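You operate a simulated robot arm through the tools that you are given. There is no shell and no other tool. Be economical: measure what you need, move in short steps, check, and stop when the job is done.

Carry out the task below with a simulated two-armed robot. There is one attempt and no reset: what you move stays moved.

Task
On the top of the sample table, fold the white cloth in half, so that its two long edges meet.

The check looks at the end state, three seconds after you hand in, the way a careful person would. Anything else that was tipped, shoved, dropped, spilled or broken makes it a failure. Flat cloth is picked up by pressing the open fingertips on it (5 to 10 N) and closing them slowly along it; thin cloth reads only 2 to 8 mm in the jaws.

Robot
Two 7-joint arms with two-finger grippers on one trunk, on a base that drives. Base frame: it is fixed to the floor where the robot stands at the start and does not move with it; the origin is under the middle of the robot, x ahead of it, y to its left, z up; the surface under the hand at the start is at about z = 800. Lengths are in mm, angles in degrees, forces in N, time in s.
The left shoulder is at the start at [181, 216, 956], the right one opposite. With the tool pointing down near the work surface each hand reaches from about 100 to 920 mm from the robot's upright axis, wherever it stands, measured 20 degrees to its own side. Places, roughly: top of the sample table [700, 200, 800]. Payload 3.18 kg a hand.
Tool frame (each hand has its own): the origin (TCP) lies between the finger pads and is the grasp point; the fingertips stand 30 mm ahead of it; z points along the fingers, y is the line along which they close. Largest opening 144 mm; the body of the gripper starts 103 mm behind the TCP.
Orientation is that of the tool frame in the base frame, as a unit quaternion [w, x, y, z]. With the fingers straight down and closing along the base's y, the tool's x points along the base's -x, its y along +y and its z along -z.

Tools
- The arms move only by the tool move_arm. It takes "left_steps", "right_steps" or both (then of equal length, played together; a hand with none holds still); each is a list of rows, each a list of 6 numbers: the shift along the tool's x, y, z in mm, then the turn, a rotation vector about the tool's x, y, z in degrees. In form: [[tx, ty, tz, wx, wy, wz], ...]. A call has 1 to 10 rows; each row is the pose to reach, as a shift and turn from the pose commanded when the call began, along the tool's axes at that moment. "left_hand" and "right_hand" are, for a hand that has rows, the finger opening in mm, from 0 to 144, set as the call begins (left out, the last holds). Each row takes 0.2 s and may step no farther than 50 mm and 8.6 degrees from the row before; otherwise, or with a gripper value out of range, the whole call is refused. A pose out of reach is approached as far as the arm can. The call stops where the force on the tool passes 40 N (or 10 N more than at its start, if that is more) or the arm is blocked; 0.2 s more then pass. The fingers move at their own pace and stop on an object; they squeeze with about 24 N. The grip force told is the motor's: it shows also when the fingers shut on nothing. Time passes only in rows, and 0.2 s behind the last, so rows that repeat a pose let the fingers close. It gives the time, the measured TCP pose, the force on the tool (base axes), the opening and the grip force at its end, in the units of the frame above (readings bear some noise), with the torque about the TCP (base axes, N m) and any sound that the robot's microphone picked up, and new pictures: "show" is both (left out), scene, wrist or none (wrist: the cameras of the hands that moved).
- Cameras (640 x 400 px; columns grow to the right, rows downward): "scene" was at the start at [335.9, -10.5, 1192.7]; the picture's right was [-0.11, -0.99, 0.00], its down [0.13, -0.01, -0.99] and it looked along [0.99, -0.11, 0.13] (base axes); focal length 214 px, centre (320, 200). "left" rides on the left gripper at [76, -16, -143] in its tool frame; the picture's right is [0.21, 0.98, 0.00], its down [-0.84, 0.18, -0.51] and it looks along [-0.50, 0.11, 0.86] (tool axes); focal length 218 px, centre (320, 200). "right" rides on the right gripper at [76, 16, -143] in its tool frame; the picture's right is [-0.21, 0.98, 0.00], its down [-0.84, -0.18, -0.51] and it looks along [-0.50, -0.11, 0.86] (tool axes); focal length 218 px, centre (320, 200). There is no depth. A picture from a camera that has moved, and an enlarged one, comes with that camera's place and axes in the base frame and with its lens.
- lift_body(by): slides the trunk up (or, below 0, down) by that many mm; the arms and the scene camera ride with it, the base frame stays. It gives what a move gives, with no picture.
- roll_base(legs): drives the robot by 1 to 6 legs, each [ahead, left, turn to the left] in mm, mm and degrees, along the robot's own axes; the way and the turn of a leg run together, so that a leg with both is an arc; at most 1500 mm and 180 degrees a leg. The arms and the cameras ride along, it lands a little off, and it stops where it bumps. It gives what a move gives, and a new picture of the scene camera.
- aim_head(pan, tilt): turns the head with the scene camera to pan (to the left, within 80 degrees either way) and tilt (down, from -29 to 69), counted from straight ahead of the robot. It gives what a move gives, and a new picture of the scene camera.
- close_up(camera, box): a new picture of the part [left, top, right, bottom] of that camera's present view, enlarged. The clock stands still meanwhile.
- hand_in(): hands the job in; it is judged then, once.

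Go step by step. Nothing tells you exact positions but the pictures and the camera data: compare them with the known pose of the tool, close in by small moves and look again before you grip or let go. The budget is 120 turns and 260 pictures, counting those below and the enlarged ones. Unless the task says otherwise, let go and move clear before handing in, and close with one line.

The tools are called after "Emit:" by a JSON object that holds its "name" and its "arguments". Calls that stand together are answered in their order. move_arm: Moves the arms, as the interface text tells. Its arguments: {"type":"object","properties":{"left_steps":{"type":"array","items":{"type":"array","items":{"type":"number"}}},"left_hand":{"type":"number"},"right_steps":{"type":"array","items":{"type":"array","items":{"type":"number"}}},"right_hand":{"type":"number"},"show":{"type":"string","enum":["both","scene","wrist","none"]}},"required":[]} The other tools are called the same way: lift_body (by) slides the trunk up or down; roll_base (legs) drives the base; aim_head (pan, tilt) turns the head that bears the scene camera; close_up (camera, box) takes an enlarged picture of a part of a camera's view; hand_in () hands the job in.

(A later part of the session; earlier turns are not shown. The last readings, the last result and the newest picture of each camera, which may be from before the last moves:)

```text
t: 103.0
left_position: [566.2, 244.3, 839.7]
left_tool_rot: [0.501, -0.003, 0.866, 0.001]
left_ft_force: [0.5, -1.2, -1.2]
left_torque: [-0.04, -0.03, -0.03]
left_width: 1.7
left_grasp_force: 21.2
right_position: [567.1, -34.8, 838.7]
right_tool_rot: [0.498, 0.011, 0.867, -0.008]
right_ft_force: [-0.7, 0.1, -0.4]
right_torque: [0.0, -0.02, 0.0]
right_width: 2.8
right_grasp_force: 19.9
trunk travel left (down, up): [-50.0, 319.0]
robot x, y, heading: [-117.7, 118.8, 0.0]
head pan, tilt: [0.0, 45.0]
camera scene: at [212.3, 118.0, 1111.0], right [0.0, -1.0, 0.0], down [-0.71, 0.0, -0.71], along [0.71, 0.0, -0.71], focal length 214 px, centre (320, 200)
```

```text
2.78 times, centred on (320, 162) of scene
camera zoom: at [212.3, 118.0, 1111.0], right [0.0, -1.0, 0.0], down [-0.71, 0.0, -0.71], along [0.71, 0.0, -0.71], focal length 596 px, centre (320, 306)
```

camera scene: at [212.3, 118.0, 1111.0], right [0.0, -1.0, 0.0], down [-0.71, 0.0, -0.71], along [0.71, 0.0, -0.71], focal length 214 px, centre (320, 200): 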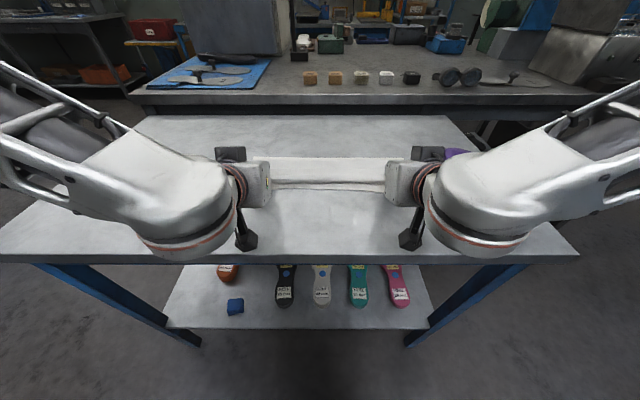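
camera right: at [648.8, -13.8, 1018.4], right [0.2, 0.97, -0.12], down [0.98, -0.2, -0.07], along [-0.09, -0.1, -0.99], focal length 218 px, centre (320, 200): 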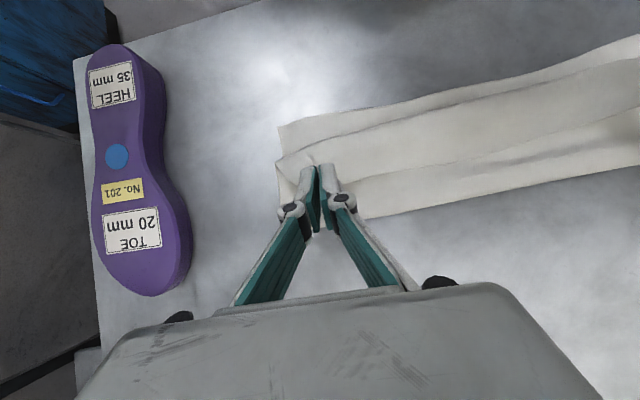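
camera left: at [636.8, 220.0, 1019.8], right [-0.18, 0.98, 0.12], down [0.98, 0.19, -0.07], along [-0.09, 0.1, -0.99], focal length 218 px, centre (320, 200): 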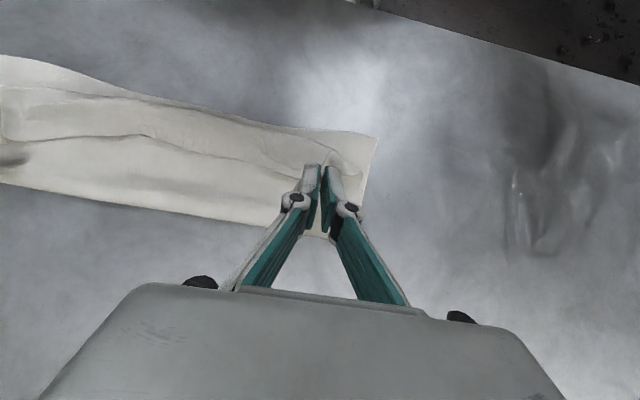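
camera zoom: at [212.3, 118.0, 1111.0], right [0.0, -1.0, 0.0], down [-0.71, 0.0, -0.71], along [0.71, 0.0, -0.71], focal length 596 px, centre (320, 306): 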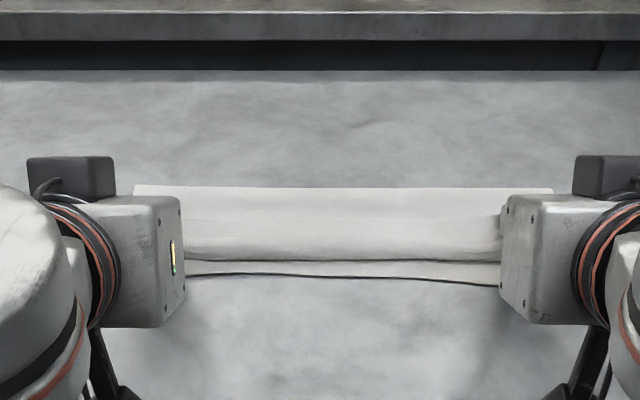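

Emit:
{"name": "move_arm", "arguments": {"left_steps": [[-3, 0, 5.2, 0, 0, 0], [-6, 0, 10.4, 0, 0, 0], [-7.5, 0, 13, 0, 0, 0], [-7.5, 0, 13, 0, 0, 0]], "right_steps": [[-3, 0, 5.2, 0, 0, 0], [-6, 0, 10.4, 0, 0, 0], [-7.5, 0, 13, 0, 0, 0], [-7.5, 0, 13, 0, 0, 0]], "show": "none"}}

Emit:
{"name": "move_arm", "arguments": {"left_steps": [[0, 0, 0, 0, 0, 0], [0, 0, 0, 0, 0, 0]], "left_hand": 30, "right_steps": [[0, 0, 0, 0, 0, 0], [0, 0, 0, 0, 0, 0]], "right_hand": 30, "show": "none"}}

Emit:
{"name": "lift_body", "arguments": {"by": 90}}

Emit:
{"name": "move_arm", "arguments": {"left_steps": [[-7, 0, -4, 0, 7.5, 0], [-14, 0, -8, 0, 15, 0], [-21, 0, -12, 0, 22.5, 0], [-28, 0, -16, 0, 30, 0], [-35, 0, -20, 0, 37.5, 0], [-42, 0, -24, 0, 45, 0], [-49, 0, -28, 0, 52.5, 0], [-56, 0, -32, 0, 60, 0]], "right_steps": [[-7, 0, -4, 0, 7.5, 0], [-14, 0, -8, 0, 15, 0], [-21, 0, -12, 0, 22.5, 0], [-28, 0, -16, 0, 30, 0], [-35, 0, -20, 0, 37.5, 0], [-42, 0, -24, 0, 45, 0], [-49, 0, -28, 0, 52.5, 0], [-56, 0, -32, 0, 60, 0]], "show": "none"}}

Emit:
{"name": "close_up", "arguments": {"camera": "scene", "box": [240, 150, 400, 230]}}

Emit:
{"name": "close_up", "arguments": {"camera": "right", "box": [240, 30, 640, 280]}}

```text
t: 104.0
left_position: [580.9, 243.8, 840.0]
left_tool_rot: [0.501, -0.003, 0.865, 0.001]
left_ft_force: [0.9, 0.0, 0.2]
left_torque: [0.02, -0.01, 0.05]
left_width: 3.6
left_grasp_force: 28.8
right_position: [582.5, -34.7, 839.5]
right_tool_rot: [0.497, 0.01, 0.867, -0.007]
right_ft_force: [-2.2, 1.6, 1.2]
right_torque: [-0.01, 0.01, -0.01]
right_width: 1.4
right_grasp_force: 24.0
trunk travel left (down, up): [-50.0, 319.0]
robot x, y, heading: [-119.6, 115.1, -0.0]
head pan, tilt: [0.0, 45.0]
```

```text
t: 104.6
left_position: [582.1, 245.6, 839.0]
left_tool_rot: [0.501, -0.002, 0.866, 0.0]
left_ft_force: [0.9, 0.4, 1.0]
left_torque: [-0.01, -0.05, -0.03]
left_width: 30.1
left_grasp_force: 0.1
right_position: [582.1, -35.3, 838.8]
right_tool_rot: [0.497, 0.011, 0.868, -0.008]
right_ft_force: [0.0, -0.3, -1.0]
right_torque: [0.02, -0.02, -0.02]
right_width: 29.9
right_grasp_force: 0.1
trunk travel left (down, up): [-50.0, 319.0]
robot x, y, heading: [-118.8, 116.2, -0.1]
head pan, tilt: [0.0, 45.0]
```

```text
t: 105.9
left_position: [582.7, 244.2, 926.5]
left_tool_rot: [0.499, -0.004, 0.867, 0.002]
left_ft_force: [0.1, 1.0, 0.3]
left_torque: [0.02, -0.02, 0.03]
left_width: 29.9
left_grasp_force: 0.0
right_position: [583.0, -34.7, 924.8]
right_tool_rot: [0.494, 0.01, 0.869, -0.007]
right_ft_force: [0.1, 1.3, -0.6]
right_torque: [0.02, -0.02, 0.01]
right_width: 29.9
right_grasp_force: 0.1
trunk travel left (down, up): [-140.0, 229.0]
robot x, y, heading: [-117.9, 120.4, -0.1]
head pan, tilt: [0.0, 45.0]
```

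```text
t: 107.7
left_position: [581.5, 244.0, 991.8]
left_tool_rot: [-0.001, -0.003, 1.0, -0.002]
left_ft_force: [0.4, 1.0, 0.2]
left_torque: [-0.02, 0.02, 0.05]
left_width: 29.9
left_grasp_force: 0.1
right_position: [584.4, -35.7, 991.2]
right_tool_rot: [-0.006, 0.012, 1.0, -0.001]
right_ft_force: [-0.1, 0.4, 0.1]
right_torque: [0.01, 0.01, -0.01]
right_width: 29.7
right_grasp_force: 0.0
trunk travel left (down, up): [-140.0, 229.0]
robot x, y, heading: [-117.0, 117.1, 0.5]
head pan, tilt: [0.0, 45.0]
```

```text
4.00 times, centred on (320, 190) of scene
camera zoom: at [116.2, 118.0, 1226.3], right [0.0, -1.0, 0.0], down [-0.71, 0.0, -0.71], along [0.71, 0.0, -0.71], focal length 858 px, centre (320, 240)
```

zoom: 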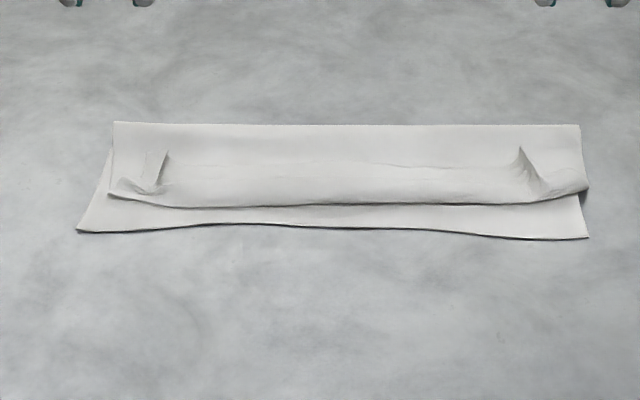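

```text
1.60 times, centred on (440, 155) of right
camera zoom: at [509.3, -17.0, 1136.6], right [0.23, 0.97, 0.0], down [0.84, -0.2, 0.5], along [0.48, -0.12, -0.87], focal length 349 px, centre (128, 272)
```

zoom: 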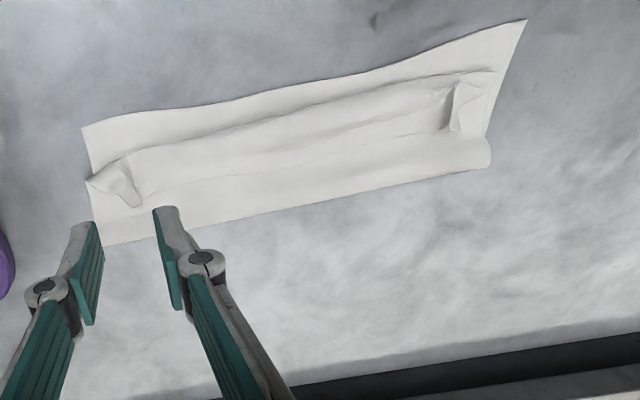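

Released state: near edge x≈548, fold x≈672, hem about 40 mm wide standing off the surface with its edge at x≈612. I'll roll ahead, open both hands wide, and come down behind the hem to push it over toward the robot.

Emit:
{"name": "roll_base", "arguments": {"legs": [[80, 0, 0]]}}

Emit:
{"name": "lift_body", "arguments": {"by": -90}}

Emit:
{"name": "move_arm", "arguments": {"left_steps": [[4, -17, 10, 0, 0, 0], [8, -34, 20, 0, 0, 0], [14, -49, 30, 0, 0, 0], [14, -49, 45, 0, 0, 0], [14, -49, 55, 0, 0, 0]], "left_hand": 144, "right_steps": [[4, 17, 10, 0, 0, 0], [8, 34, 20, 0, 0, 0], [14, 51, 30, 0, 0, 0], [14, 51, 45, 0, 0, 0], [14, 51, 55, 0, 0, 0]], "right_hand": 144}}

Emit:
{"name": "close_up", "arguments": {"camera": "scene", "box": [200, 160, 450, 290]}}

```text
t: 108.7
left_position: [662.1, 244.3, 994.4]
left_tool_rot: [0.001, -0.003, 1.0, -0.001]
left_ft_force: [0.3, -0.2, -0.5]
left_torque: [0.03, 0.03, 0.02]
left_width: 29.7
left_grasp_force: 0.1
right_position: [663.4, -36.2, 993.9]
right_tool_rot: [-0.004, 0.013, 1.0, -0.001]
right_ft_force: [0.7, 0.1, 0.2]
right_torque: [0.02, 0.02, 0.01]
right_width: 30.2
right_grasp_force: 0.0
trunk travel left (down, up): [-140.0, 229.0]
robot x, y, heading: [-39.1, 116.8, 0.1]
head pan, tilt: [0.0, 45.0]
camera scene: at [195.5, 117.9, 1226.8], right [0.0, -1.0, 0.0], down [-0.71, 0.0, -0.71], along [0.71, 0.0, -0.71], focal length 214 px, centre (320, 200)
```

scene: 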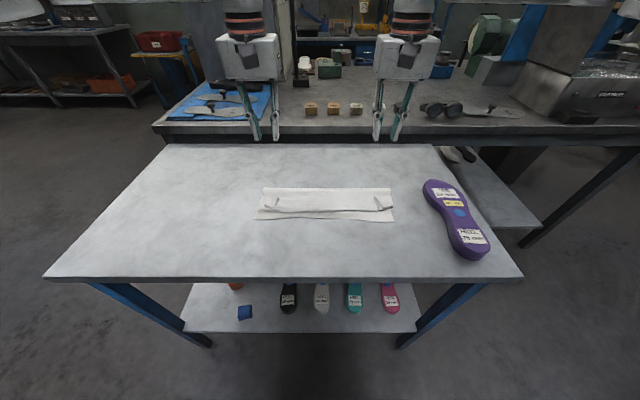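

```text
t: 110.0
left_position: [660.6, 243.7, 907.3]
left_tool_rot: [0.003, -0.003, 1.0, -0.002]
left_ft_force: [0.5, -0.3, 0.2]
left_torque: [-0.03, -0.07, 0.0]
left_width: 29.9
left_grasp_force: 0.1
right_position: [662.0, -35.3, 906.8]
right_tool_rot: [-0.001, 0.013, 1.0, -0.001]
right_ft_force: [0.1, 1.1, 0.7]
right_torque: [0.03, -0.06, 0.0]
right_width: 30.0
right_grasp_force: 0.0
trunk travel left (down, up): [-50.0, 319.0]
robot x, y, heading: [-41.8, 119.4, -0.2]
head pan, tilt: [0.0, 45.0]
```

```text
t: 111.2
left_position: [648.7, 194.5, 849.7]
left_tool_rot: [0.0, -0.002, 1.0, -0.001]
left_ft_force: [-7.9, 7.1, 1.4]
left_torque: [-0.49, -0.36, -0.65]
left_width: 140.2
left_grasp_force: 0.0
right_position: [651.4, 14.2, 847.4]
right_tool_rot: [-0.003, 0.015, 1.0, -0.001]
right_ft_force: [7.9, -8.2, -1.7]
right_torque: [0.22, 0.37, -0.64]
right_width: 138.6
right_grasp_force: 0.1
trunk travel left (down, up): [-50.0, 319.0]
robot x, y, heading: [-39.0, 116.8, -0.1]
head pan, tilt: [0.0, 45.0]
camera scene: at [291.9, 117.9, 1111.0], right [0.0, -1.0, 0.0], down [-0.71, 0.0, -0.71], along [0.71, 0.0, -0.71], focal length 214 px, centre (320, 200)
camera right: at [576.0, 33.0, 991.9], right [0.24, 0.97, 0.0], down [0.84, -0.2, 0.5], along [0.49, -0.12, -0.86], focal length 218 px, centre (320, 200)
camera left: at [569.7, 177.8, 991.1], right [-0.21, 0.98, 0.0], down [0.84, 0.18, 0.51], along [0.5, 0.11, -0.86], focal length 218 px, centre (320, 200)
```

scene: 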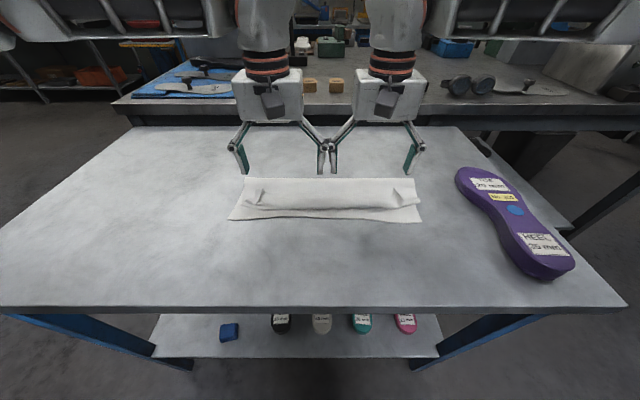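
right: 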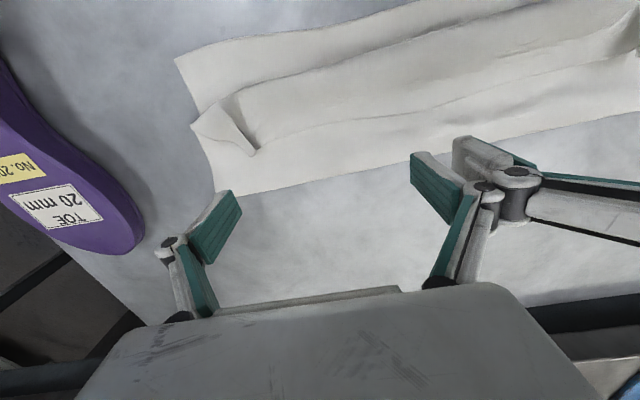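
left: 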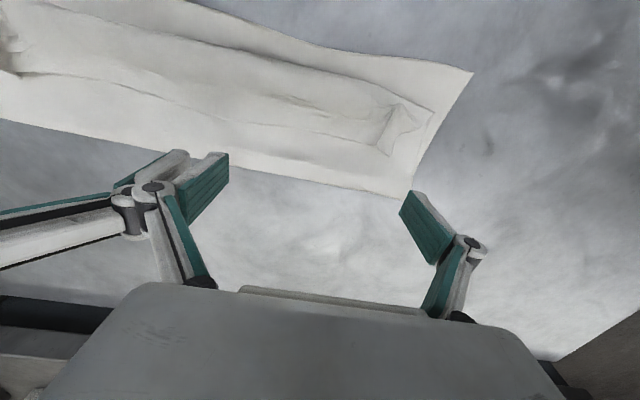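

```text
2.56 times, centred on (325, 225) of scene
camera zoom: at [291.9, 117.9, 1111.0], right [0.0, -1.0, 0.0], down [-0.71, 0.0, -0.71], along [0.71, 0.0, -0.71], focal length 549 px, centre (307, 136)
```

zoom: 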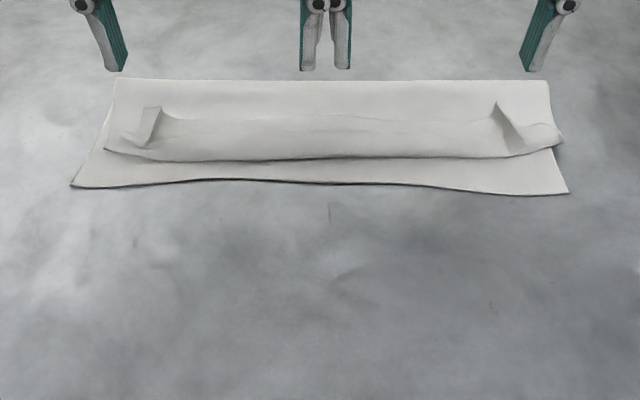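

The inner fingers touch each other, so I'll narrow both hands to 116 mm and lower to just above the top layer behind the hem (edge x≈615–621).

Emit:
{"name": "move_arm", "arguments": {"left_steps": [[0, 2, -3, 0, 0, 0], [0, 2, -3, 0, 0, 0], [4, 2, 3, 0, 0, 0], [8, 2, 9, 0, 0, 0], [8, 2, 9, 0, 0, 0]], "left_hand": 116, "right_steps": [[0, -4, -3, 0, 0, 0], [0, -4, -3, 0, 0, 0], [4, -4, 1, 0, 0, 0], [10, -4, 7, 0, 0, 0], [10, -4, 7, 0, 0, 0]], "right_hand": 116, "show": "wrist"}}

```text
t: 112.4
left_position: [638.5, 196.8, 840.6]
left_tool_rot: [0.001, -0.003, 1.0, 0.0]
left_ft_force: [-0.4, -0.3, 0.0]
left_torque: [0.0, -0.01, -0.02]
left_width: 116.0
left_grasp_force: 0.0
right_position: [639.6, 11.9, 841.1]
right_tool_rot: [-0.004, 0.015, 1.0, -0.001]
right_ft_force: [-0.4, 0.1, -0.3]
right_torque: [-0.01, 0.03, -0.01]
right_width: 115.9
right_grasp_force: 0.0
trunk travel left (down, up): [-50.0, 319.0]
robot x, y, heading: [-37.9, 118.7, 0.0]
head pan, tilt: [0.0, 45.0]
camera right: at [565.3, 29.4, 985.3], right [0.24, 0.97, 0.0], down [0.84, -0.2, 0.5], along [0.49, -0.12, -0.86], focal length 218 px, centre (320, 200)
camera left: at [561.9, 179.6, 982.7], right [-0.21, 0.98, 0.0], down [0.84, 0.18, 0.51], along [0.5, 0.11, -0.86], focal length 218 px, centre (320, 200)
```

right: 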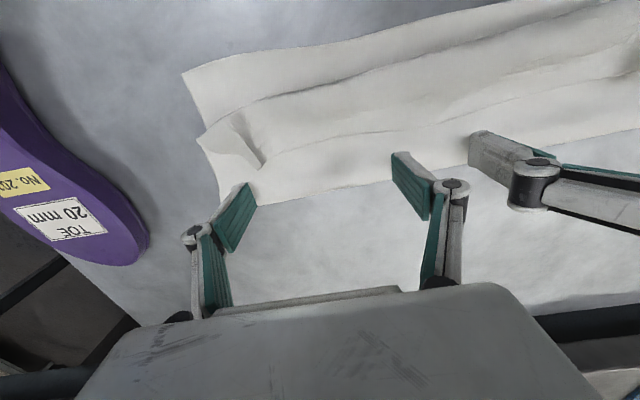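
left: 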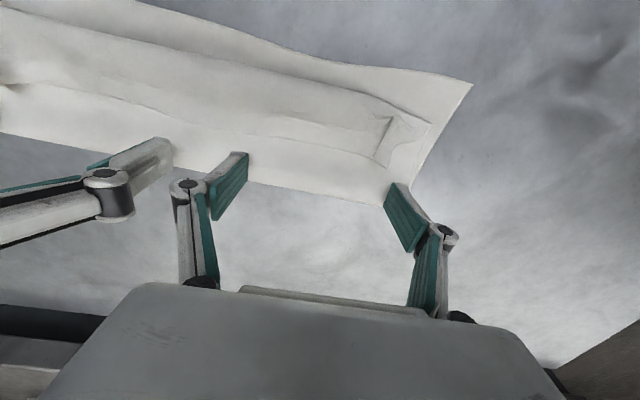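

Emit:
{"name": "move_arm", "arguments": {"left_steps": [[0, 0, 3, 0, 0, 0], [10, 0, 4, 0, 0, 0], [20, 0, 4, 0, 0, 0], [30, 0, 4, 0, 0, 0], [40, 0, 4, 0, 0, 0]], "right_steps": [[0, 0, 3, 0, 0, 0], [10, 0, 4, 0, 0, 0], [20, 0, 4, 0, 0, 0], [30, 0, 4, 0, 0, 0], [40, 0, 4, 0, 0, 0]]}}

Emit:
{"name": "close_up", "arguments": {"camera": "scene", "box": [200, 140, 450, 270]}}

```text
t: 113.6
left_position: [598.6, 196.9, 837.4]
left_tool_rot: [0.001, -0.003, 1.0, -0.001]
left_ft_force: [0.2, 0.6, -1.0]
left_torque: [-0.01, -0.01, 0.02]
left_width: 115.9
left_grasp_force: 0.0
right_position: [598.8, 13.1, 836.9]
right_tool_rot: [-0.003, 0.014, 1.0, -0.001]
right_ft_force: [-0.6, -0.2, -0.1]
right_torque: [-0.02, -0.01, 0.0]
right_width: 116.0
right_grasp_force: 0.1
trunk travel left (down, up): [-50.0, 319.0]
robot x, y, heading: [-37.4, 120.9, -0.1]
head pan, tilt: [0.0, 45.0]
camera scene: at [291.5, 117.9, 1111.2], right [0.0, -1.0, 0.0], down [-0.71, 0.0, -0.71], along [0.71, 0.0, -0.71], focal length 214 px, centre (320, 200)
camera right: at [524.8, 31.0, 981.5], right [0.24, 0.97, 0.0], down [0.84, -0.2, 0.5], along [0.49, -0.12, -0.86], focal length 218 px, centre (320, 200)
camera left: at [521.2, 179.2, 978.8], right [-0.21, 0.98, 0.0], down [0.84, 0.18, 0.51], along [0.5, 0.11, -0.86], focal length 218 px, centre (320, 200)
```

scene: 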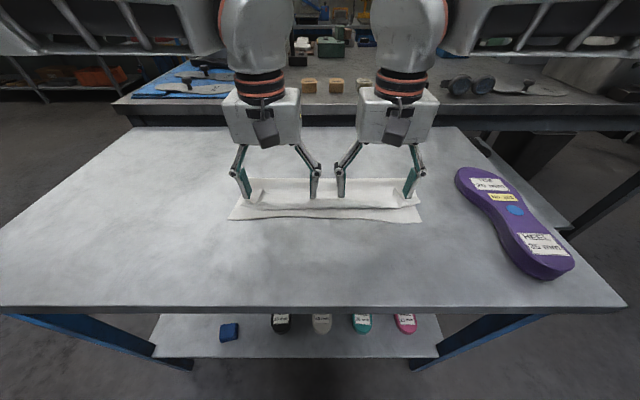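
right: 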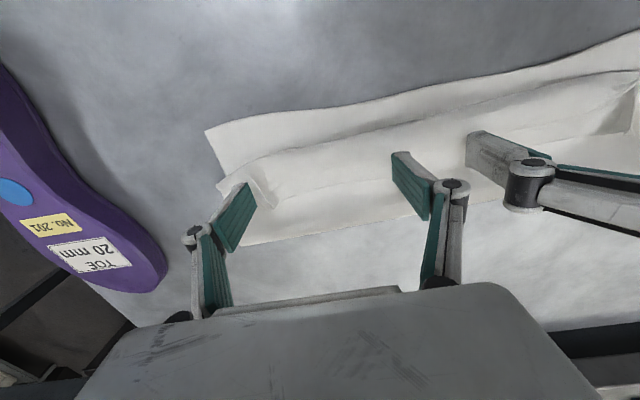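
left: 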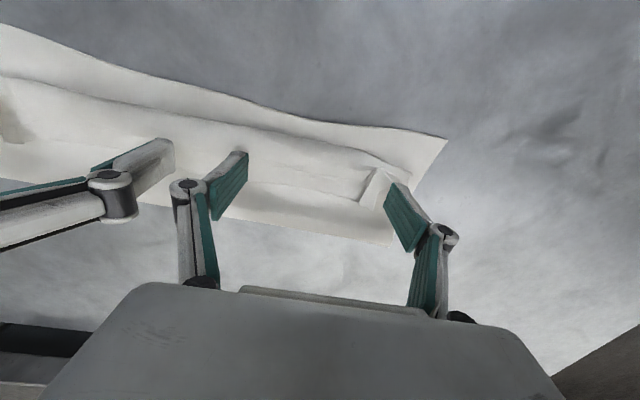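

```text
2.56 times, centred on (325, 205) of scene
camera zoom: at [291.5, 117.9, 1111.2], right [0.0, -1.0, 0.0], down [-0.71, 0.0, -0.71], along [0.71, 0.0, -0.71], focal length 549 px, centre (307, 187)
```

zoom: 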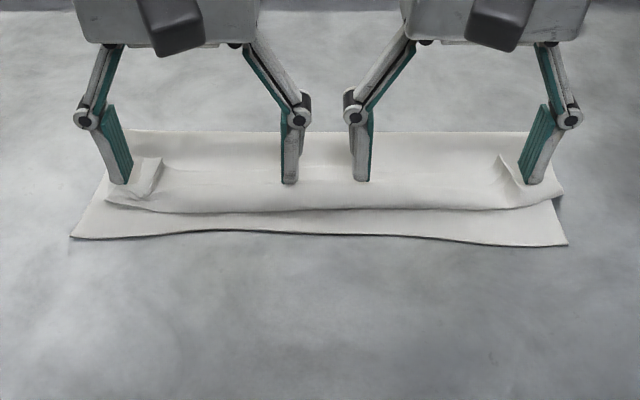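

The fingers passed above the hem, so it lies flat. Finger grip on cloth seems stronger than cloth on cloth, so I'll press lightly on the hem near its edge and drag it toward the robot to roll it out.

Emit:
{"name": "move_arm", "arguments": {"left_steps": [[-4, 0, 0, 0, 0, 0], [-4, 0, 1.5, 0, 0, 0], [-4, 0, 3, 0, 0, 0]], "right_steps": [[-4, 0, 0, 0, 0, 0], [-4, 0, 1.5, 0, 0, 0], [-4, 0, 3, 0, 0, 0]], "show": "none"}}

Emit:
{"name": "move_arm", "arguments": {"left_steps": [[0, 0, 1, 0, 0, 0], [0, 0, 1.5, 0, 0, 0]], "right_steps": [[0, 0, 1, 0, 0, 0], [0, 0, 1.5, 0, 0, 0]], "show": "none"}}

```text
t: 114.4
left_position: [603.5, 196.6, 832.6]
left_tool_rot: [0.0, -0.002, 1.0, -0.001]
left_ft_force: [-0.2, -0.2, -0.5]
left_torque: [-0.02, -0.03, 0.03]
left_width: 115.9
left_grasp_force: 0.0
right_position: [603.9, 12.7, 834.8]
right_tool_rot: [-0.005, 0.013, 1.0, 0.0]
right_ft_force: [-0.1, 0.0, -0.4]
right_torque: [-0.02, 0.03, 0.0]
right_width: 116.2
right_grasp_force: 0.2
trunk travel left (down, up): [-50.0, 319.0]
robot x, y, heading: [-38.0, 116.7, 0.1]
head pan, tilt: [0.0, 45.0]
```

```text
t: 115.0
left_position: [603.0, 197.1, 832.0]
left_tool_rot: [0.001, -0.003, 1.0, 0.0]
left_ft_force: [0.7, -0.6, 0.2]
left_torque: [0.02, 0.01, -0.02]
left_width: 116.1
left_grasp_force: 0.1
right_position: [604.2, 13.8, 833.1]
right_tool_rot: [-0.004, 0.014, 1.0, -0.001]
right_ft_force: [0.2, -0.5, -0.1]
right_torque: [-0.01, 0.05, -0.02]
right_width: 116.1
right_grasp_force: 0.1
trunk travel left (down, up): [-50.0, 319.0]
robot x, y, heading: [-40.1, 117.1, 0.2]
head pan, tilt: [0.0, 45.0]
```

Emit:
{"name": "move_arm", "arguments": {"left_steps": [[0, 0, 1, 0, 0, 0], [0, 0, 1.5, 0, 0, 0]], "right_steps": [[0, 0, 1, 0, 0, 0], [0, 0, 2, 0, 0, 0]], "show": "none"}}

Emit:
{"name": "move_arm", "arguments": {"left_steps": [[0, 0, 0.5, 0, 0, 0], [0, 0, 1, 0, 0, 0]], "right_steps": [[0, 0, 0.5, 0, 0, 0], [0, 0, 1, 0, 0, 0]], "show": "wrist"}}

```text
t: 115.6
left_position: [605.4, 196.1, 830.2]
left_tool_rot: [0.001, -0.003, 1.0, 0.0]
left_ft_force: [0.5, 0.3, 0.5]
left_torque: [-0.02, 0.0, -0.02]
left_width: 116.3
left_grasp_force: 0.0
right_position: [603.8, 13.6, 830.8]
right_tool_rot: [-0.004, 0.014, 1.0, -0.001]
right_ft_force: [0.8, 0.0, 0.0]
right_torque: [0.01, -0.03, 0.0]
right_width: 115.9
right_grasp_force: 0.0
trunk travel left (down, up): [-50.0, 319.0]
robot x, y, heading: [-37.5, 118.1, 0.1]
head pan, tilt: [0.0, 45.0]
```

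```text
t: 116.2
left_position: [603.6, 195.1, 829.4]
left_tool_rot: [0.001, -0.003, 1.0, -0.001]
left_ft_force: [0.6, 0.7, -0.9]
left_torque: [0.02, 0.01, 0.02]
left_width: 116.0
left_grasp_force: 0.1
right_position: [604.3, 12.9, 829.2]
right_tool_rot: [-0.003, 0.014, 1.0, -0.001]
right_ft_force: [-0.2, 0.0, -0.8]
right_torque: [0.0, 0.0, -0.05]
right_width: 116.1
right_grasp_force: 0.2
trunk travel left (down, up): [-50.0, 319.0]
robot x, y, heading: [-39.8, 117.5, -0.1]
head pan, tilt: [0.0, 45.0]
camera right: at [529.1, 31.1, 974.0], right [0.24, 0.97, 0.0], down [0.84, -0.2, 0.5], along [0.49, -0.12, -0.86], focal length 218 px, centre (320, 200)
camera left: at [526.3, 179.6, 971.1], right [-0.21, 0.98, 0.0], down [0.84, 0.18, 0.51], along [0.5, 0.11, -0.86], focal length 218 px, centre (320, 200)
```

right: 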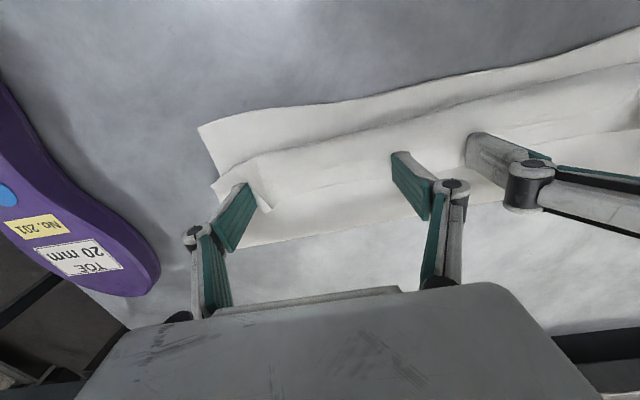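
left: 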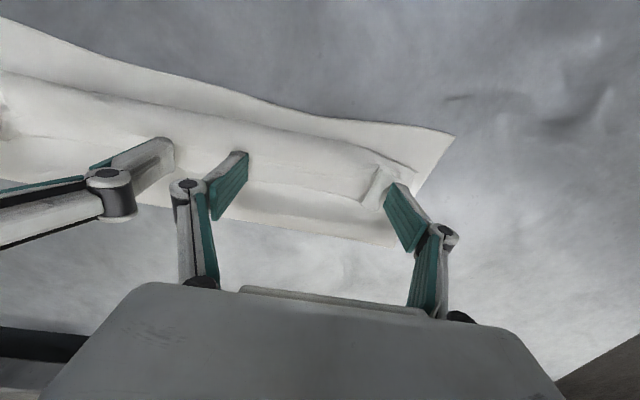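

With the hand this wide the fingertips evidently sit higher than the nominal 30 mm, which is why they passed over the hem. I'll raise, go back behind the hem, and find the true contact height there.

Emit:
{"name": "move_arm", "arguments": {"left_steps": [[0, 0, -15, 0, 0, 0], [-20, 0, -20, 0, 0, 0], [-36, 0, -20, 0, 0, 0], [-36, 0, -8, 0, 0, 0], [-36, 0, 2, 0, 0, 0]], "right_steps": [[0, 0, -15, 0, 0, 0], [-20, 0, -20, 0, 0, 0], [-36, 0, -20, 0, 0, 0], [-36, 0, -8, 0, 0, 0], [-36, 0, 2, 0, 0, 0]], "show": "none"}}

Emit:
{"name": "move_arm", "arguments": {"left_steps": [[0, 0, 2, 0, 0, 0], [0, 0, 4, 0, 0, 0], [0, 0, 4, 0, 0, 0]], "right_steps": [[0, 0, 2, 0, 0, 0], [0, 0, 4, 0, 0, 0], [0, 0, 4, 0, 0, 0]], "show": "none"}}

```text
t: 117.4
left_position: [638.9, 197.7, 827.7]
left_tool_rot: [0.001, -0.002, 1.0, -0.001]
left_ft_force: [-0.2, 0.4, 0.1]
left_torque: [0.0, 0.0, 0.0]
left_width: 116.0
left_grasp_force: 0.0
right_position: [640.4, 13.0, 826.8]
right_tool_rot: [-0.003, 0.014, 1.0, -0.001]
right_ft_force: [-0.7, -0.2, -0.7]
right_torque: [-0.01, 0.01, -0.01]
right_width: 116.3
right_grasp_force: 0.0
trunk travel left (down, up): [-50.0, 319.0]
robot x, y, heading: [-41.1, 120.5, 0.0]
head pan, tilt: [0.0, 45.0]
```

```text
t: 118.2
left_position: [639.9, 198.0, 823.2]
left_tool_rot: [0.001, -0.002, 1.0, -0.001]
left_ft_force: [0.7, 0.3, 1.5]
left_torque: [0.09, -0.02, 0.01]
left_width: 116.8
left_grasp_force: 0.2
right_position: [637.7, 12.1, 825.3]
right_tool_rot: [-0.003, 0.014, 1.0, 0.0]
right_ft_force: [-0.3, -0.8, 0.8]
right_torque: [-0.04, -0.02, 0.02]
right_width: 116.2
right_grasp_force: 0.0
trunk travel left (down, up): [-50.0, 319.0]
robot x, y, heading: [-38.7, 118.9, 0.0]
head pan, tilt: [0.0, 45.0]
```

Contact found at TCP z≈823. I'll back off 1 mm and sweep toward the robot in small steps, pushing the hem's edge.

Emit:
{"name": "move_arm", "arguments": {"left_steps": [[0, 0, -0.8, 0, 0, 0], [10, 0, -0.8, 0, 0, 0], [20, 0, -0.8, 0, 0, 0], [30, 0, -1, 0, 0, 0], [40, 0, -1, 0, 0, 0]], "right_steps": [[0, 0, -0.8, 0, 0, 0], [10, 0, -0.8, 0, 0, 0], [20, 0, -0.8, 0, 0, 0], [30, 0, -1, 0, 0, 0], [40, 0, -1, 0, 0, 0]], "show": "wrist"}}

Emit:
{"name": "close_up", "arguments": {"camera": "scene", "box": [200, 140, 450, 270]}}

```text
t: 119.4
left_position: [599.6, 196.3, 824.9]
left_tool_rot: [0.001, -0.002, 1.0, -0.002]
left_ft_force: [0.4, 0.6, 0.6]
left_torque: [0.0, -0.01, 0.0]
left_width: 116.4
left_grasp_force: 0.1
right_position: [600.3, 13.5, 825.7]
right_tool_rot: [-0.003, 0.014, 1.0, -0.001]
right_ft_force: [0.1, 0.9, -0.3]
right_torque: [-0.01, 0.01, 0.04]
right_width: 116.2
right_grasp_force: 0.0
trunk travel left (down, up): [-50.0, 319.0]
robot x, y, heading: [-40.0, 121.9, 0.1]
head pan, tilt: [0.0, 45.0]
camera right: at [524.7, 30.6, 969.7], right [0.23, 0.97, 0.0], down [0.84, -0.2, 0.5], along [0.49, -0.12, -0.86], focal length 218 px, centre (320, 200)
camera left: at [521.7, 180.2, 966.7], right [-0.21, 0.98, 0.0], down [0.84, 0.18, 0.51], along [0.5, 0.11, -0.86], focal length 218 px, centre (320, 200)
```

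right: 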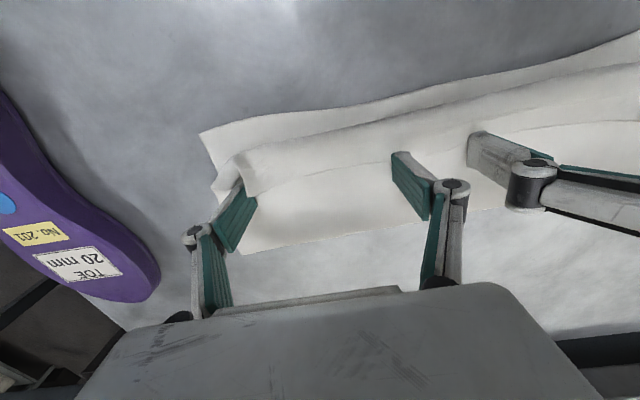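
left: 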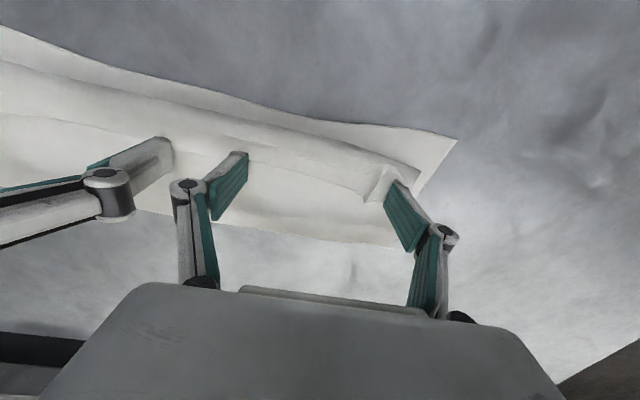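

```text
2.56 times, centred on (325, 205) of scene
camera zoom: at [291.5, 117.9, 1111.2], right [0.0, -1.0, 0.0], down [-0.71, 0.0, -0.71], along [0.71, 0.0, -0.71], focal length 549 px, centre (307, 187)
```

zoom: 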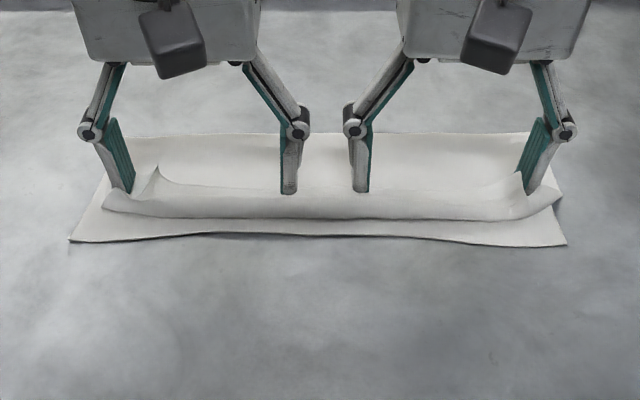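

It works: the hem is being pushed up into a narrow standing curl. I'll keep sweeping toward the robot.

Emit:
{"name": "move_arm", "arguments": {"left_steps": [[8, 0, 0, 0, 0, 0], [16, 0, 0, 0, 0, 0], [24, 0, 0, 0, 0, 0]], "right_steps": [[8, 0, 0, 0, 0, 0], [16, 0, 0, 0, 0, 0], [24, 0, 0, 0, 0, 0]], "show": "none"}}

Emit:
{"name": "close_up", "arguments": {"camera": "scene", "box": [200, 140, 450, 270]}}

Emit:
{"name": "close_up", "arguments": {"camera": "left", "box": [60, 40, 500, 280]}}

```text
t: 120.2
left_position: [575.4, 196.9, 825.1]
left_tool_rot: [0.001, -0.002, 1.0, -0.001]
left_ft_force: [0.7, 0.0, 0.9]
left_torque: [0.0, 0.03, -0.01]
left_width: 116.1
left_grasp_force: 0.0
right_position: [575.8, 12.4, 823.9]
right_tool_rot: [-0.003, 0.012, 1.0, -0.001]
right_ft_force: [0.1, 0.3, 0.0]
right_torque: [-0.01, -0.01, -0.01]
right_width: 116.2
right_grasp_force: 0.1
trunk travel left (down, up): [-50.0, 319.0]
robot x, y, heading: [-41.6, 114.8, 0.1]
head pan, tilt: [0.0, 45.0]
```

```text
2.56 times, centred on (325, 205) of scene
camera zoom: at [291.5, 117.9, 1111.2], right [0.0, -1.0, 0.0], down [-0.71, 0.0, -0.71], along [0.71, 0.0, -0.71], focal length 549 px, centre (307, 187)
```

zoom: 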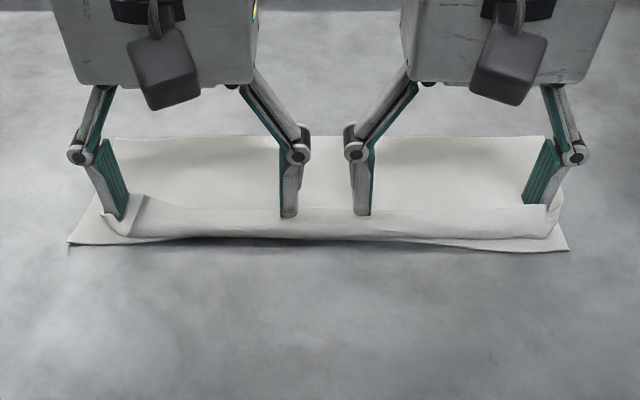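

```text
1.45 times, centred on (280, 160) of left
camera zoom: at [497.5, 179.8, 967.0], right [-0.21, 0.98, 0.0], down [0.84, 0.18, 0.51], along [0.5, 0.11, -0.86], focal length 318 px, centre (378, 258)
```

zoom: 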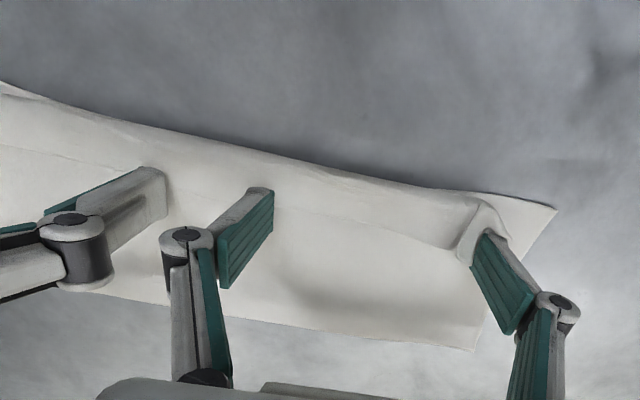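

Emit:
{"name": "move_arm", "arguments": {"left_steps": [[8, 0, 0, 0, 0, 0], [16, 0, 0, 0, 0, 0], [24, 0, 0, 0, 0, 0], [32, 0, 0, 0, 0, 0]], "right_steps": [[8, 0, 0, 0, 0, 0], [16, 0, 0, 0, 0, 0], [24, 0, 0, 0, 0, 0], [32, 0, 0, 0, 0, 0]], "show": "none"}}

Emit:
{"name": "close_up", "arguments": {"camera": "scene", "box": [200, 140, 450, 270]}}

Emit:
{"name": "close_up", "arguments": {"camera": "left", "box": [60, 40, 500, 280]}}

```text
t: 121.2
left_position: [544.3, 197.1, 824.5]
left_tool_rot: [0.001, -0.003, 1.0, 0.0]
left_ft_force: [0.3, -0.6, 0.4]
left_torque: [0.01, -0.02, 0.01]
left_width: 116.3
left_grasp_force: 0.1
right_position: [544.4, 13.9, 825.7]
right_tool_rot: [-0.003, 0.014, 1.0, 0.0]
right_ft_force: [-1.1, 0.3, -0.1]
right_torque: [-0.02, -0.01, 0.04]
right_width: 115.9
right_grasp_force: 0.0
trunk travel left (down, up): [-50.0, 319.0]
robot x, y, heading: [-37.0, 116.5, -0.1]
head pan, tilt: [0.0, 45.0]
```

```text
2.56 times, centred on (325, 205) of scene
camera zoom: at [291.6, 117.9, 1111.2], right [0.0, -1.0, 0.0], down [-0.71, 0.0, -0.71], along [0.71, 0.0, -0.71], focal length 549 px, centre (307, 187)
```

zoom: 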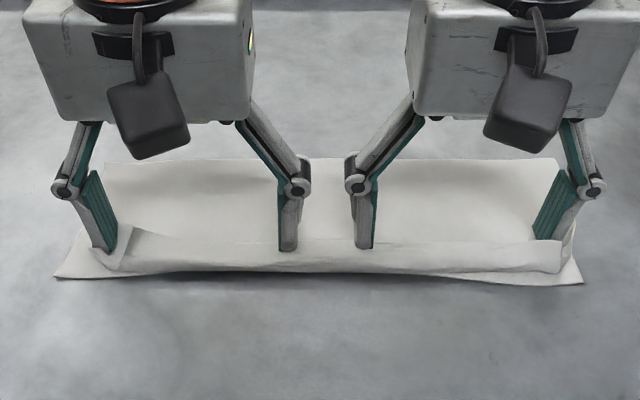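

```text
1.45 times, centred on (280, 160) of left
camera zoom: at [465.9, 179.7, 966.6], right [-0.21, 0.98, 0.0], down [0.84, 0.19, 0.51], along [0.5, 0.11, -0.86], focal length 318 px, centre (378, 258)
```

zoom: 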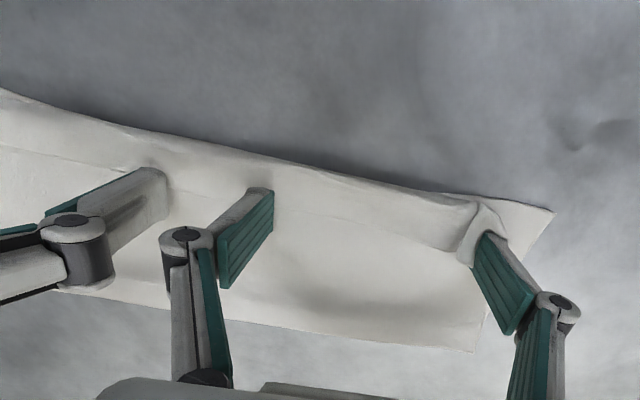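

The whole cloth slid about 30 mm, but the hem is now a narrow standing curl against the fingers. Pushing higher up on it should topple it, so I'll raise the tips 8–12 mm and push on.

Emit:
{"name": "move_arm", "arguments": {"left_steps": [[0, 0, -4, 0, 0, 0], [0, 0, -8, 0, 0, 0], [7, 0, -9, 0, 0, 0], [14, 0, -10, 0, 0, 0], [21, 0, -11, 0, 0, 0], [28, 0, -11, 0, 0, 0]], "right_steps": [[0, 0, -4, 0, 0, 0], [0, 0, -8, 0, 0, 0], [7, 0, -9, 0, 0, 0], [14, 0, -10, 0, 0, 0], [21, 0, -11, 0, 0, 0], [28, 0, -11, 0, 0, 0]], "show": "none"}}

Emit:
{"name": "close_up", "arguments": {"camera": "scene", "box": [200, 150, 450, 280]}}

Emit:
{"name": "close_up", "arguments": {"camera": "left", "box": [60, 40, 500, 280]}}

```text
t: 122.6
left_position: [515.1, 196.1, 836.6]
left_tool_rot: [0.001, -0.003, 1.0, -0.001]
left_ft_force: [-0.4, -0.2, -0.7]
left_torque: [0.03, 0.0, -0.03]
left_width: 115.8
left_grasp_force: 0.0
right_position: [515.6, 15.2, 837.0]
right_tool_rot: [-0.003, 0.015, 1.0, 0.0]
right_ft_force: [-0.1, 0.2, 0.0]
right_torque: [0.02, -0.04, -0.02]
right_width: 116.1
right_grasp_force: 0.2
trunk travel left (down, up): [-50.0, 319.0]
robot x, y, heading: [-38.3, 118.4, -0.5]
head pan, tilt: [0.0, 45.0]
```

```text
2.56 times, centred on (325, 215) of scene
camera zoom: at [291.6, 117.9, 1111.1], right [0.0, -1.0, 0.0], down [-0.71, 0.0, -0.71], along [0.71, 0.0, -0.71], focal length 549 px, centre (307, 162)
```

zoom: 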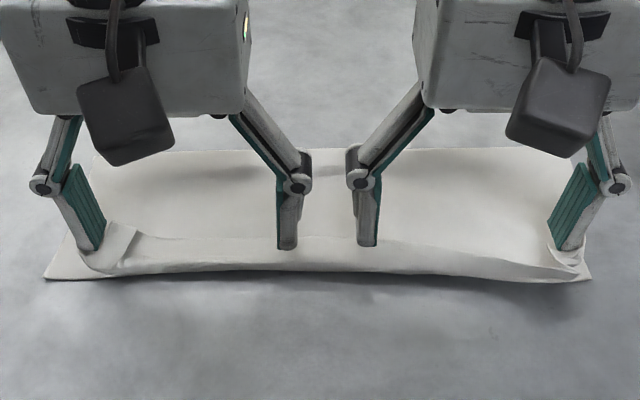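

```text
1.45 times, centred on (280, 160) of left
camera zoom: at [437.5, 179.2, 977.4], right [-0.21, 0.98, 0.0], down [0.84, 0.18, 0.51], along [0.5, 0.11, -0.86], focal length 318 px, centre (378, 258)
```

zoom: 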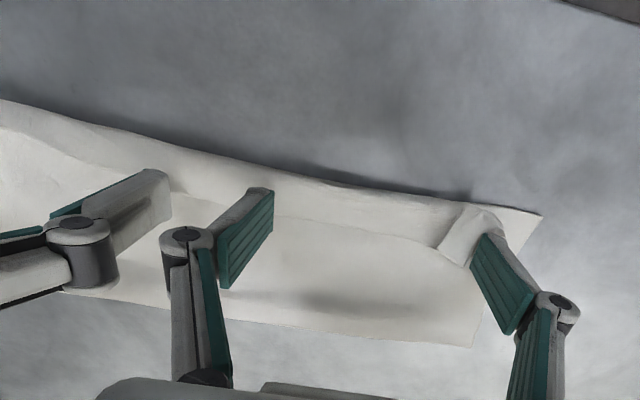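

The cloth slid to near edge x≈494 with the hem still a small standing curl. I'll take the hem again with the back-tilted grip, and this time release it from a raised position so it falls toward the robot; first I'll go up, tilt and look.

Emit:
{"name": "move_arm", "arguments": {"left_steps": [[-4, 0, -20, 0, 0, 0], [-8, 10, -40, 0, 0, 0], [-8, 20, -55, 0, 7, 0], [-8, 30, -65, 0, 14, 0], [-8, 40, -70, 0, 21, 0], [-8, 50, -70, 0, 28, 0], [-8, 53, -70, 0, 35, 0], [-8, 53, -70, 0, 35, 0]], "left_hand": 40, "right_steps": [[-4, 0, -20, 0, 0, 0], [-8, -10, -40, 0, 0, 0], [-8, -20, -55, 0, 7, 0], [-8, -30, -65, 0, 14, 0], [-8, -40, -70, 0, 21, 0], [-8, -50, -70, 0, 28, 0], [-8, -55, -70, 0, 35, 0], [-8, -55, -70, 0, 35, 0]], "right_hand": 40, "show": "none"}}

Emit:
{"name": "close_up", "arguments": {"camera": "scene", "box": [180, 160, 460, 320]}}

Emit:
{"name": "close_up", "arguments": {"camera": "left", "box": [160, 60, 480, 260]}}

Emit:
{"name": "close_up", "arguments": {"camera": "right", "box": [160, 60, 480, 260]}}

```text
t: 124.4
left_position: [523.7, 249.8, 905.9]
left_tool_rot: [-0.3, -0.002, 0.954, -0.002]
left_ft_force: [-0.3, 0.7, 0.5]
left_torque: [0.03, -0.01, 0.02]
left_width: 40.0
left_grasp_force: 0.0
right_position: [521.5, -39.2, 907.3]
right_tool_rot: [-0.303, 0.013, 0.953, 0.002]
right_ft_force: [0.1, 0.1, -0.4]
right_torque: [-0.01, -0.04, 0.0]
right_width: 39.7
right_grasp_force: 0.1
trunk travel left (down, up): [-50.0, 319.0]
robot x, y, heading: [-38.6, 118.5, -0.1]
head pan, tilt: [0.0, 45.0]
```

```text
2.29 times, centred on (320, 240) of scene
camera zoom: at [291.0, 117.9, 1111.6], right [0.0, -1.0, 0.0], down [-0.71, 0.0, -0.71], along [0.71, 0.0, -0.71], focal length 490 px, centre (320, 109)
```

zoom: 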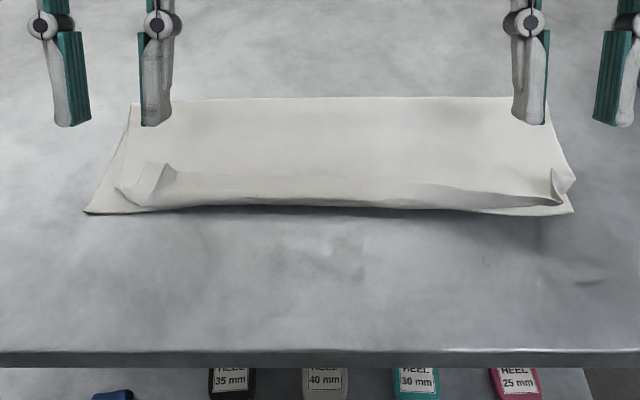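

```text
2.00 times, centred on (320, 160) of left
camera zoom: at [541.0, 232.6, 1066.0], right [-0.18, 0.98, 0.12], down [0.98, 0.18, -0.07], along [-0.09, 0.1, -0.99], focal length 436 px, centre (320, 280)
```

zoom: 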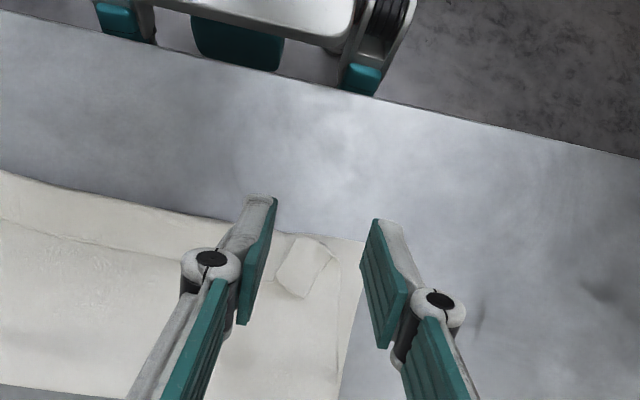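

```text
2.00 times, centred on (320, 160) of right
camera zoom: at [543.3, -24.3, 1068.9], right [0.2, 0.97, -0.12], down [0.98, -0.21, -0.07], along [-0.1, -0.11, -0.99], focal length 436 px, centre (320, 280)
```

zoom: 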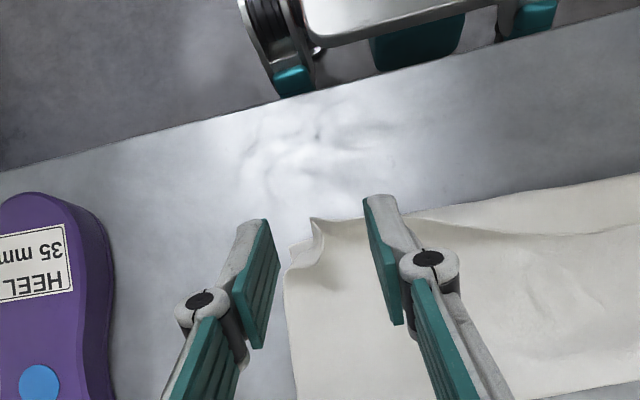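

The hem is now about 20 mm wide with ridges at left ≈(520, 246) and right ≈(500, −50). I'll lower the back-tilted fingers astride them.

Emit:
{"name": "move_arm", "arguments": {"left_steps": [[-15, -1, 16, 0, 0, 0], [-30, -2, 33, 0, 0, 0], [-45.4, -3, 48.8, 0, 0, 0], [-45.4, -3, 48.8, 0, 0, 0]], "left_hand": 34, "right_steps": [[-11, -4, 19, 0, 0, 0], [-22, -8, 38, 0, 0, 0], [-32.3, -11, 58, 0, 0, 0], [-32.3, -11, 58, 0, 0, 0]], "right_hand": 34, "show": "none"}}

Emit:
{"name": "close_up", "arguments": {"camera": "left", "box": [240, 110, 400, 210]}}

Emit:
{"name": "close_up", "arguments": {"camera": "right", "box": [240, 110, 400, 210]}}

```text
t: 125.4
left_position: [533.1, 246.7, 838.8]
left_tool_rot: [-0.299, -0.002, 0.954, -0.001]
left_ft_force: [0.5, -0.5, 0.7]
left_torque: [-0.01, -0.02, 0.01]
left_width: 34.1
left_grasp_force: 0.1
right_position: [514.3, -49.9, 843.1]
right_tool_rot: [-0.304, 0.013, 0.953, 0.003]
right_ft_force: [-0.1, 0.5, 0.3]
right_torque: [0.01, -0.04, 0.03]
right_width: 34.0
right_grasp_force: 0.1
trunk travel left (down, up): [-50.0, 319.0]
robot x, y, heading: [-39.9, 118.0, 0.1]
head pan, tilt: [0.0, 45.0]
```

```text
4.00 times, centred on (320, 160) of left
camera zoom: at [550.5, 229.9, 999.7], right [-0.18, 0.98, 0.12], down [0.98, 0.18, -0.06], along [-0.08, 0.1, -0.99], focal length 873 px, centre (320, 360)
```

zoom: 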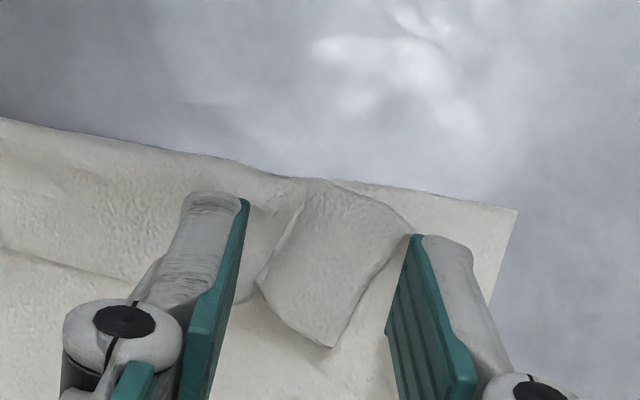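

```text
4.00 times, centred on (320, 160) of right
camera zoom: at [535.0, -34.8, 1003.1], right [0.2, 0.97, -0.12], down [0.98, -0.21, -0.07], along [-0.1, -0.11, -0.99], focal length 873 px, centre (320, 360)
```

zoom: 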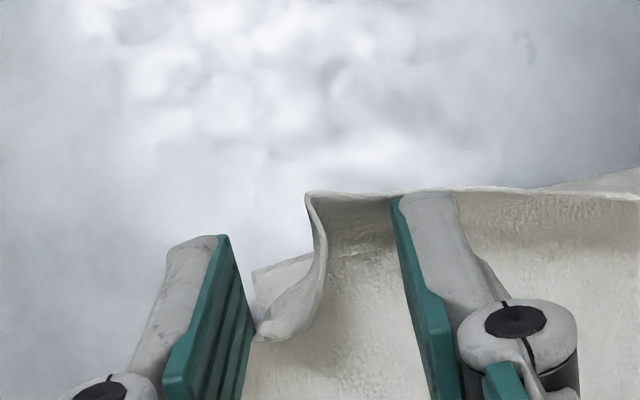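

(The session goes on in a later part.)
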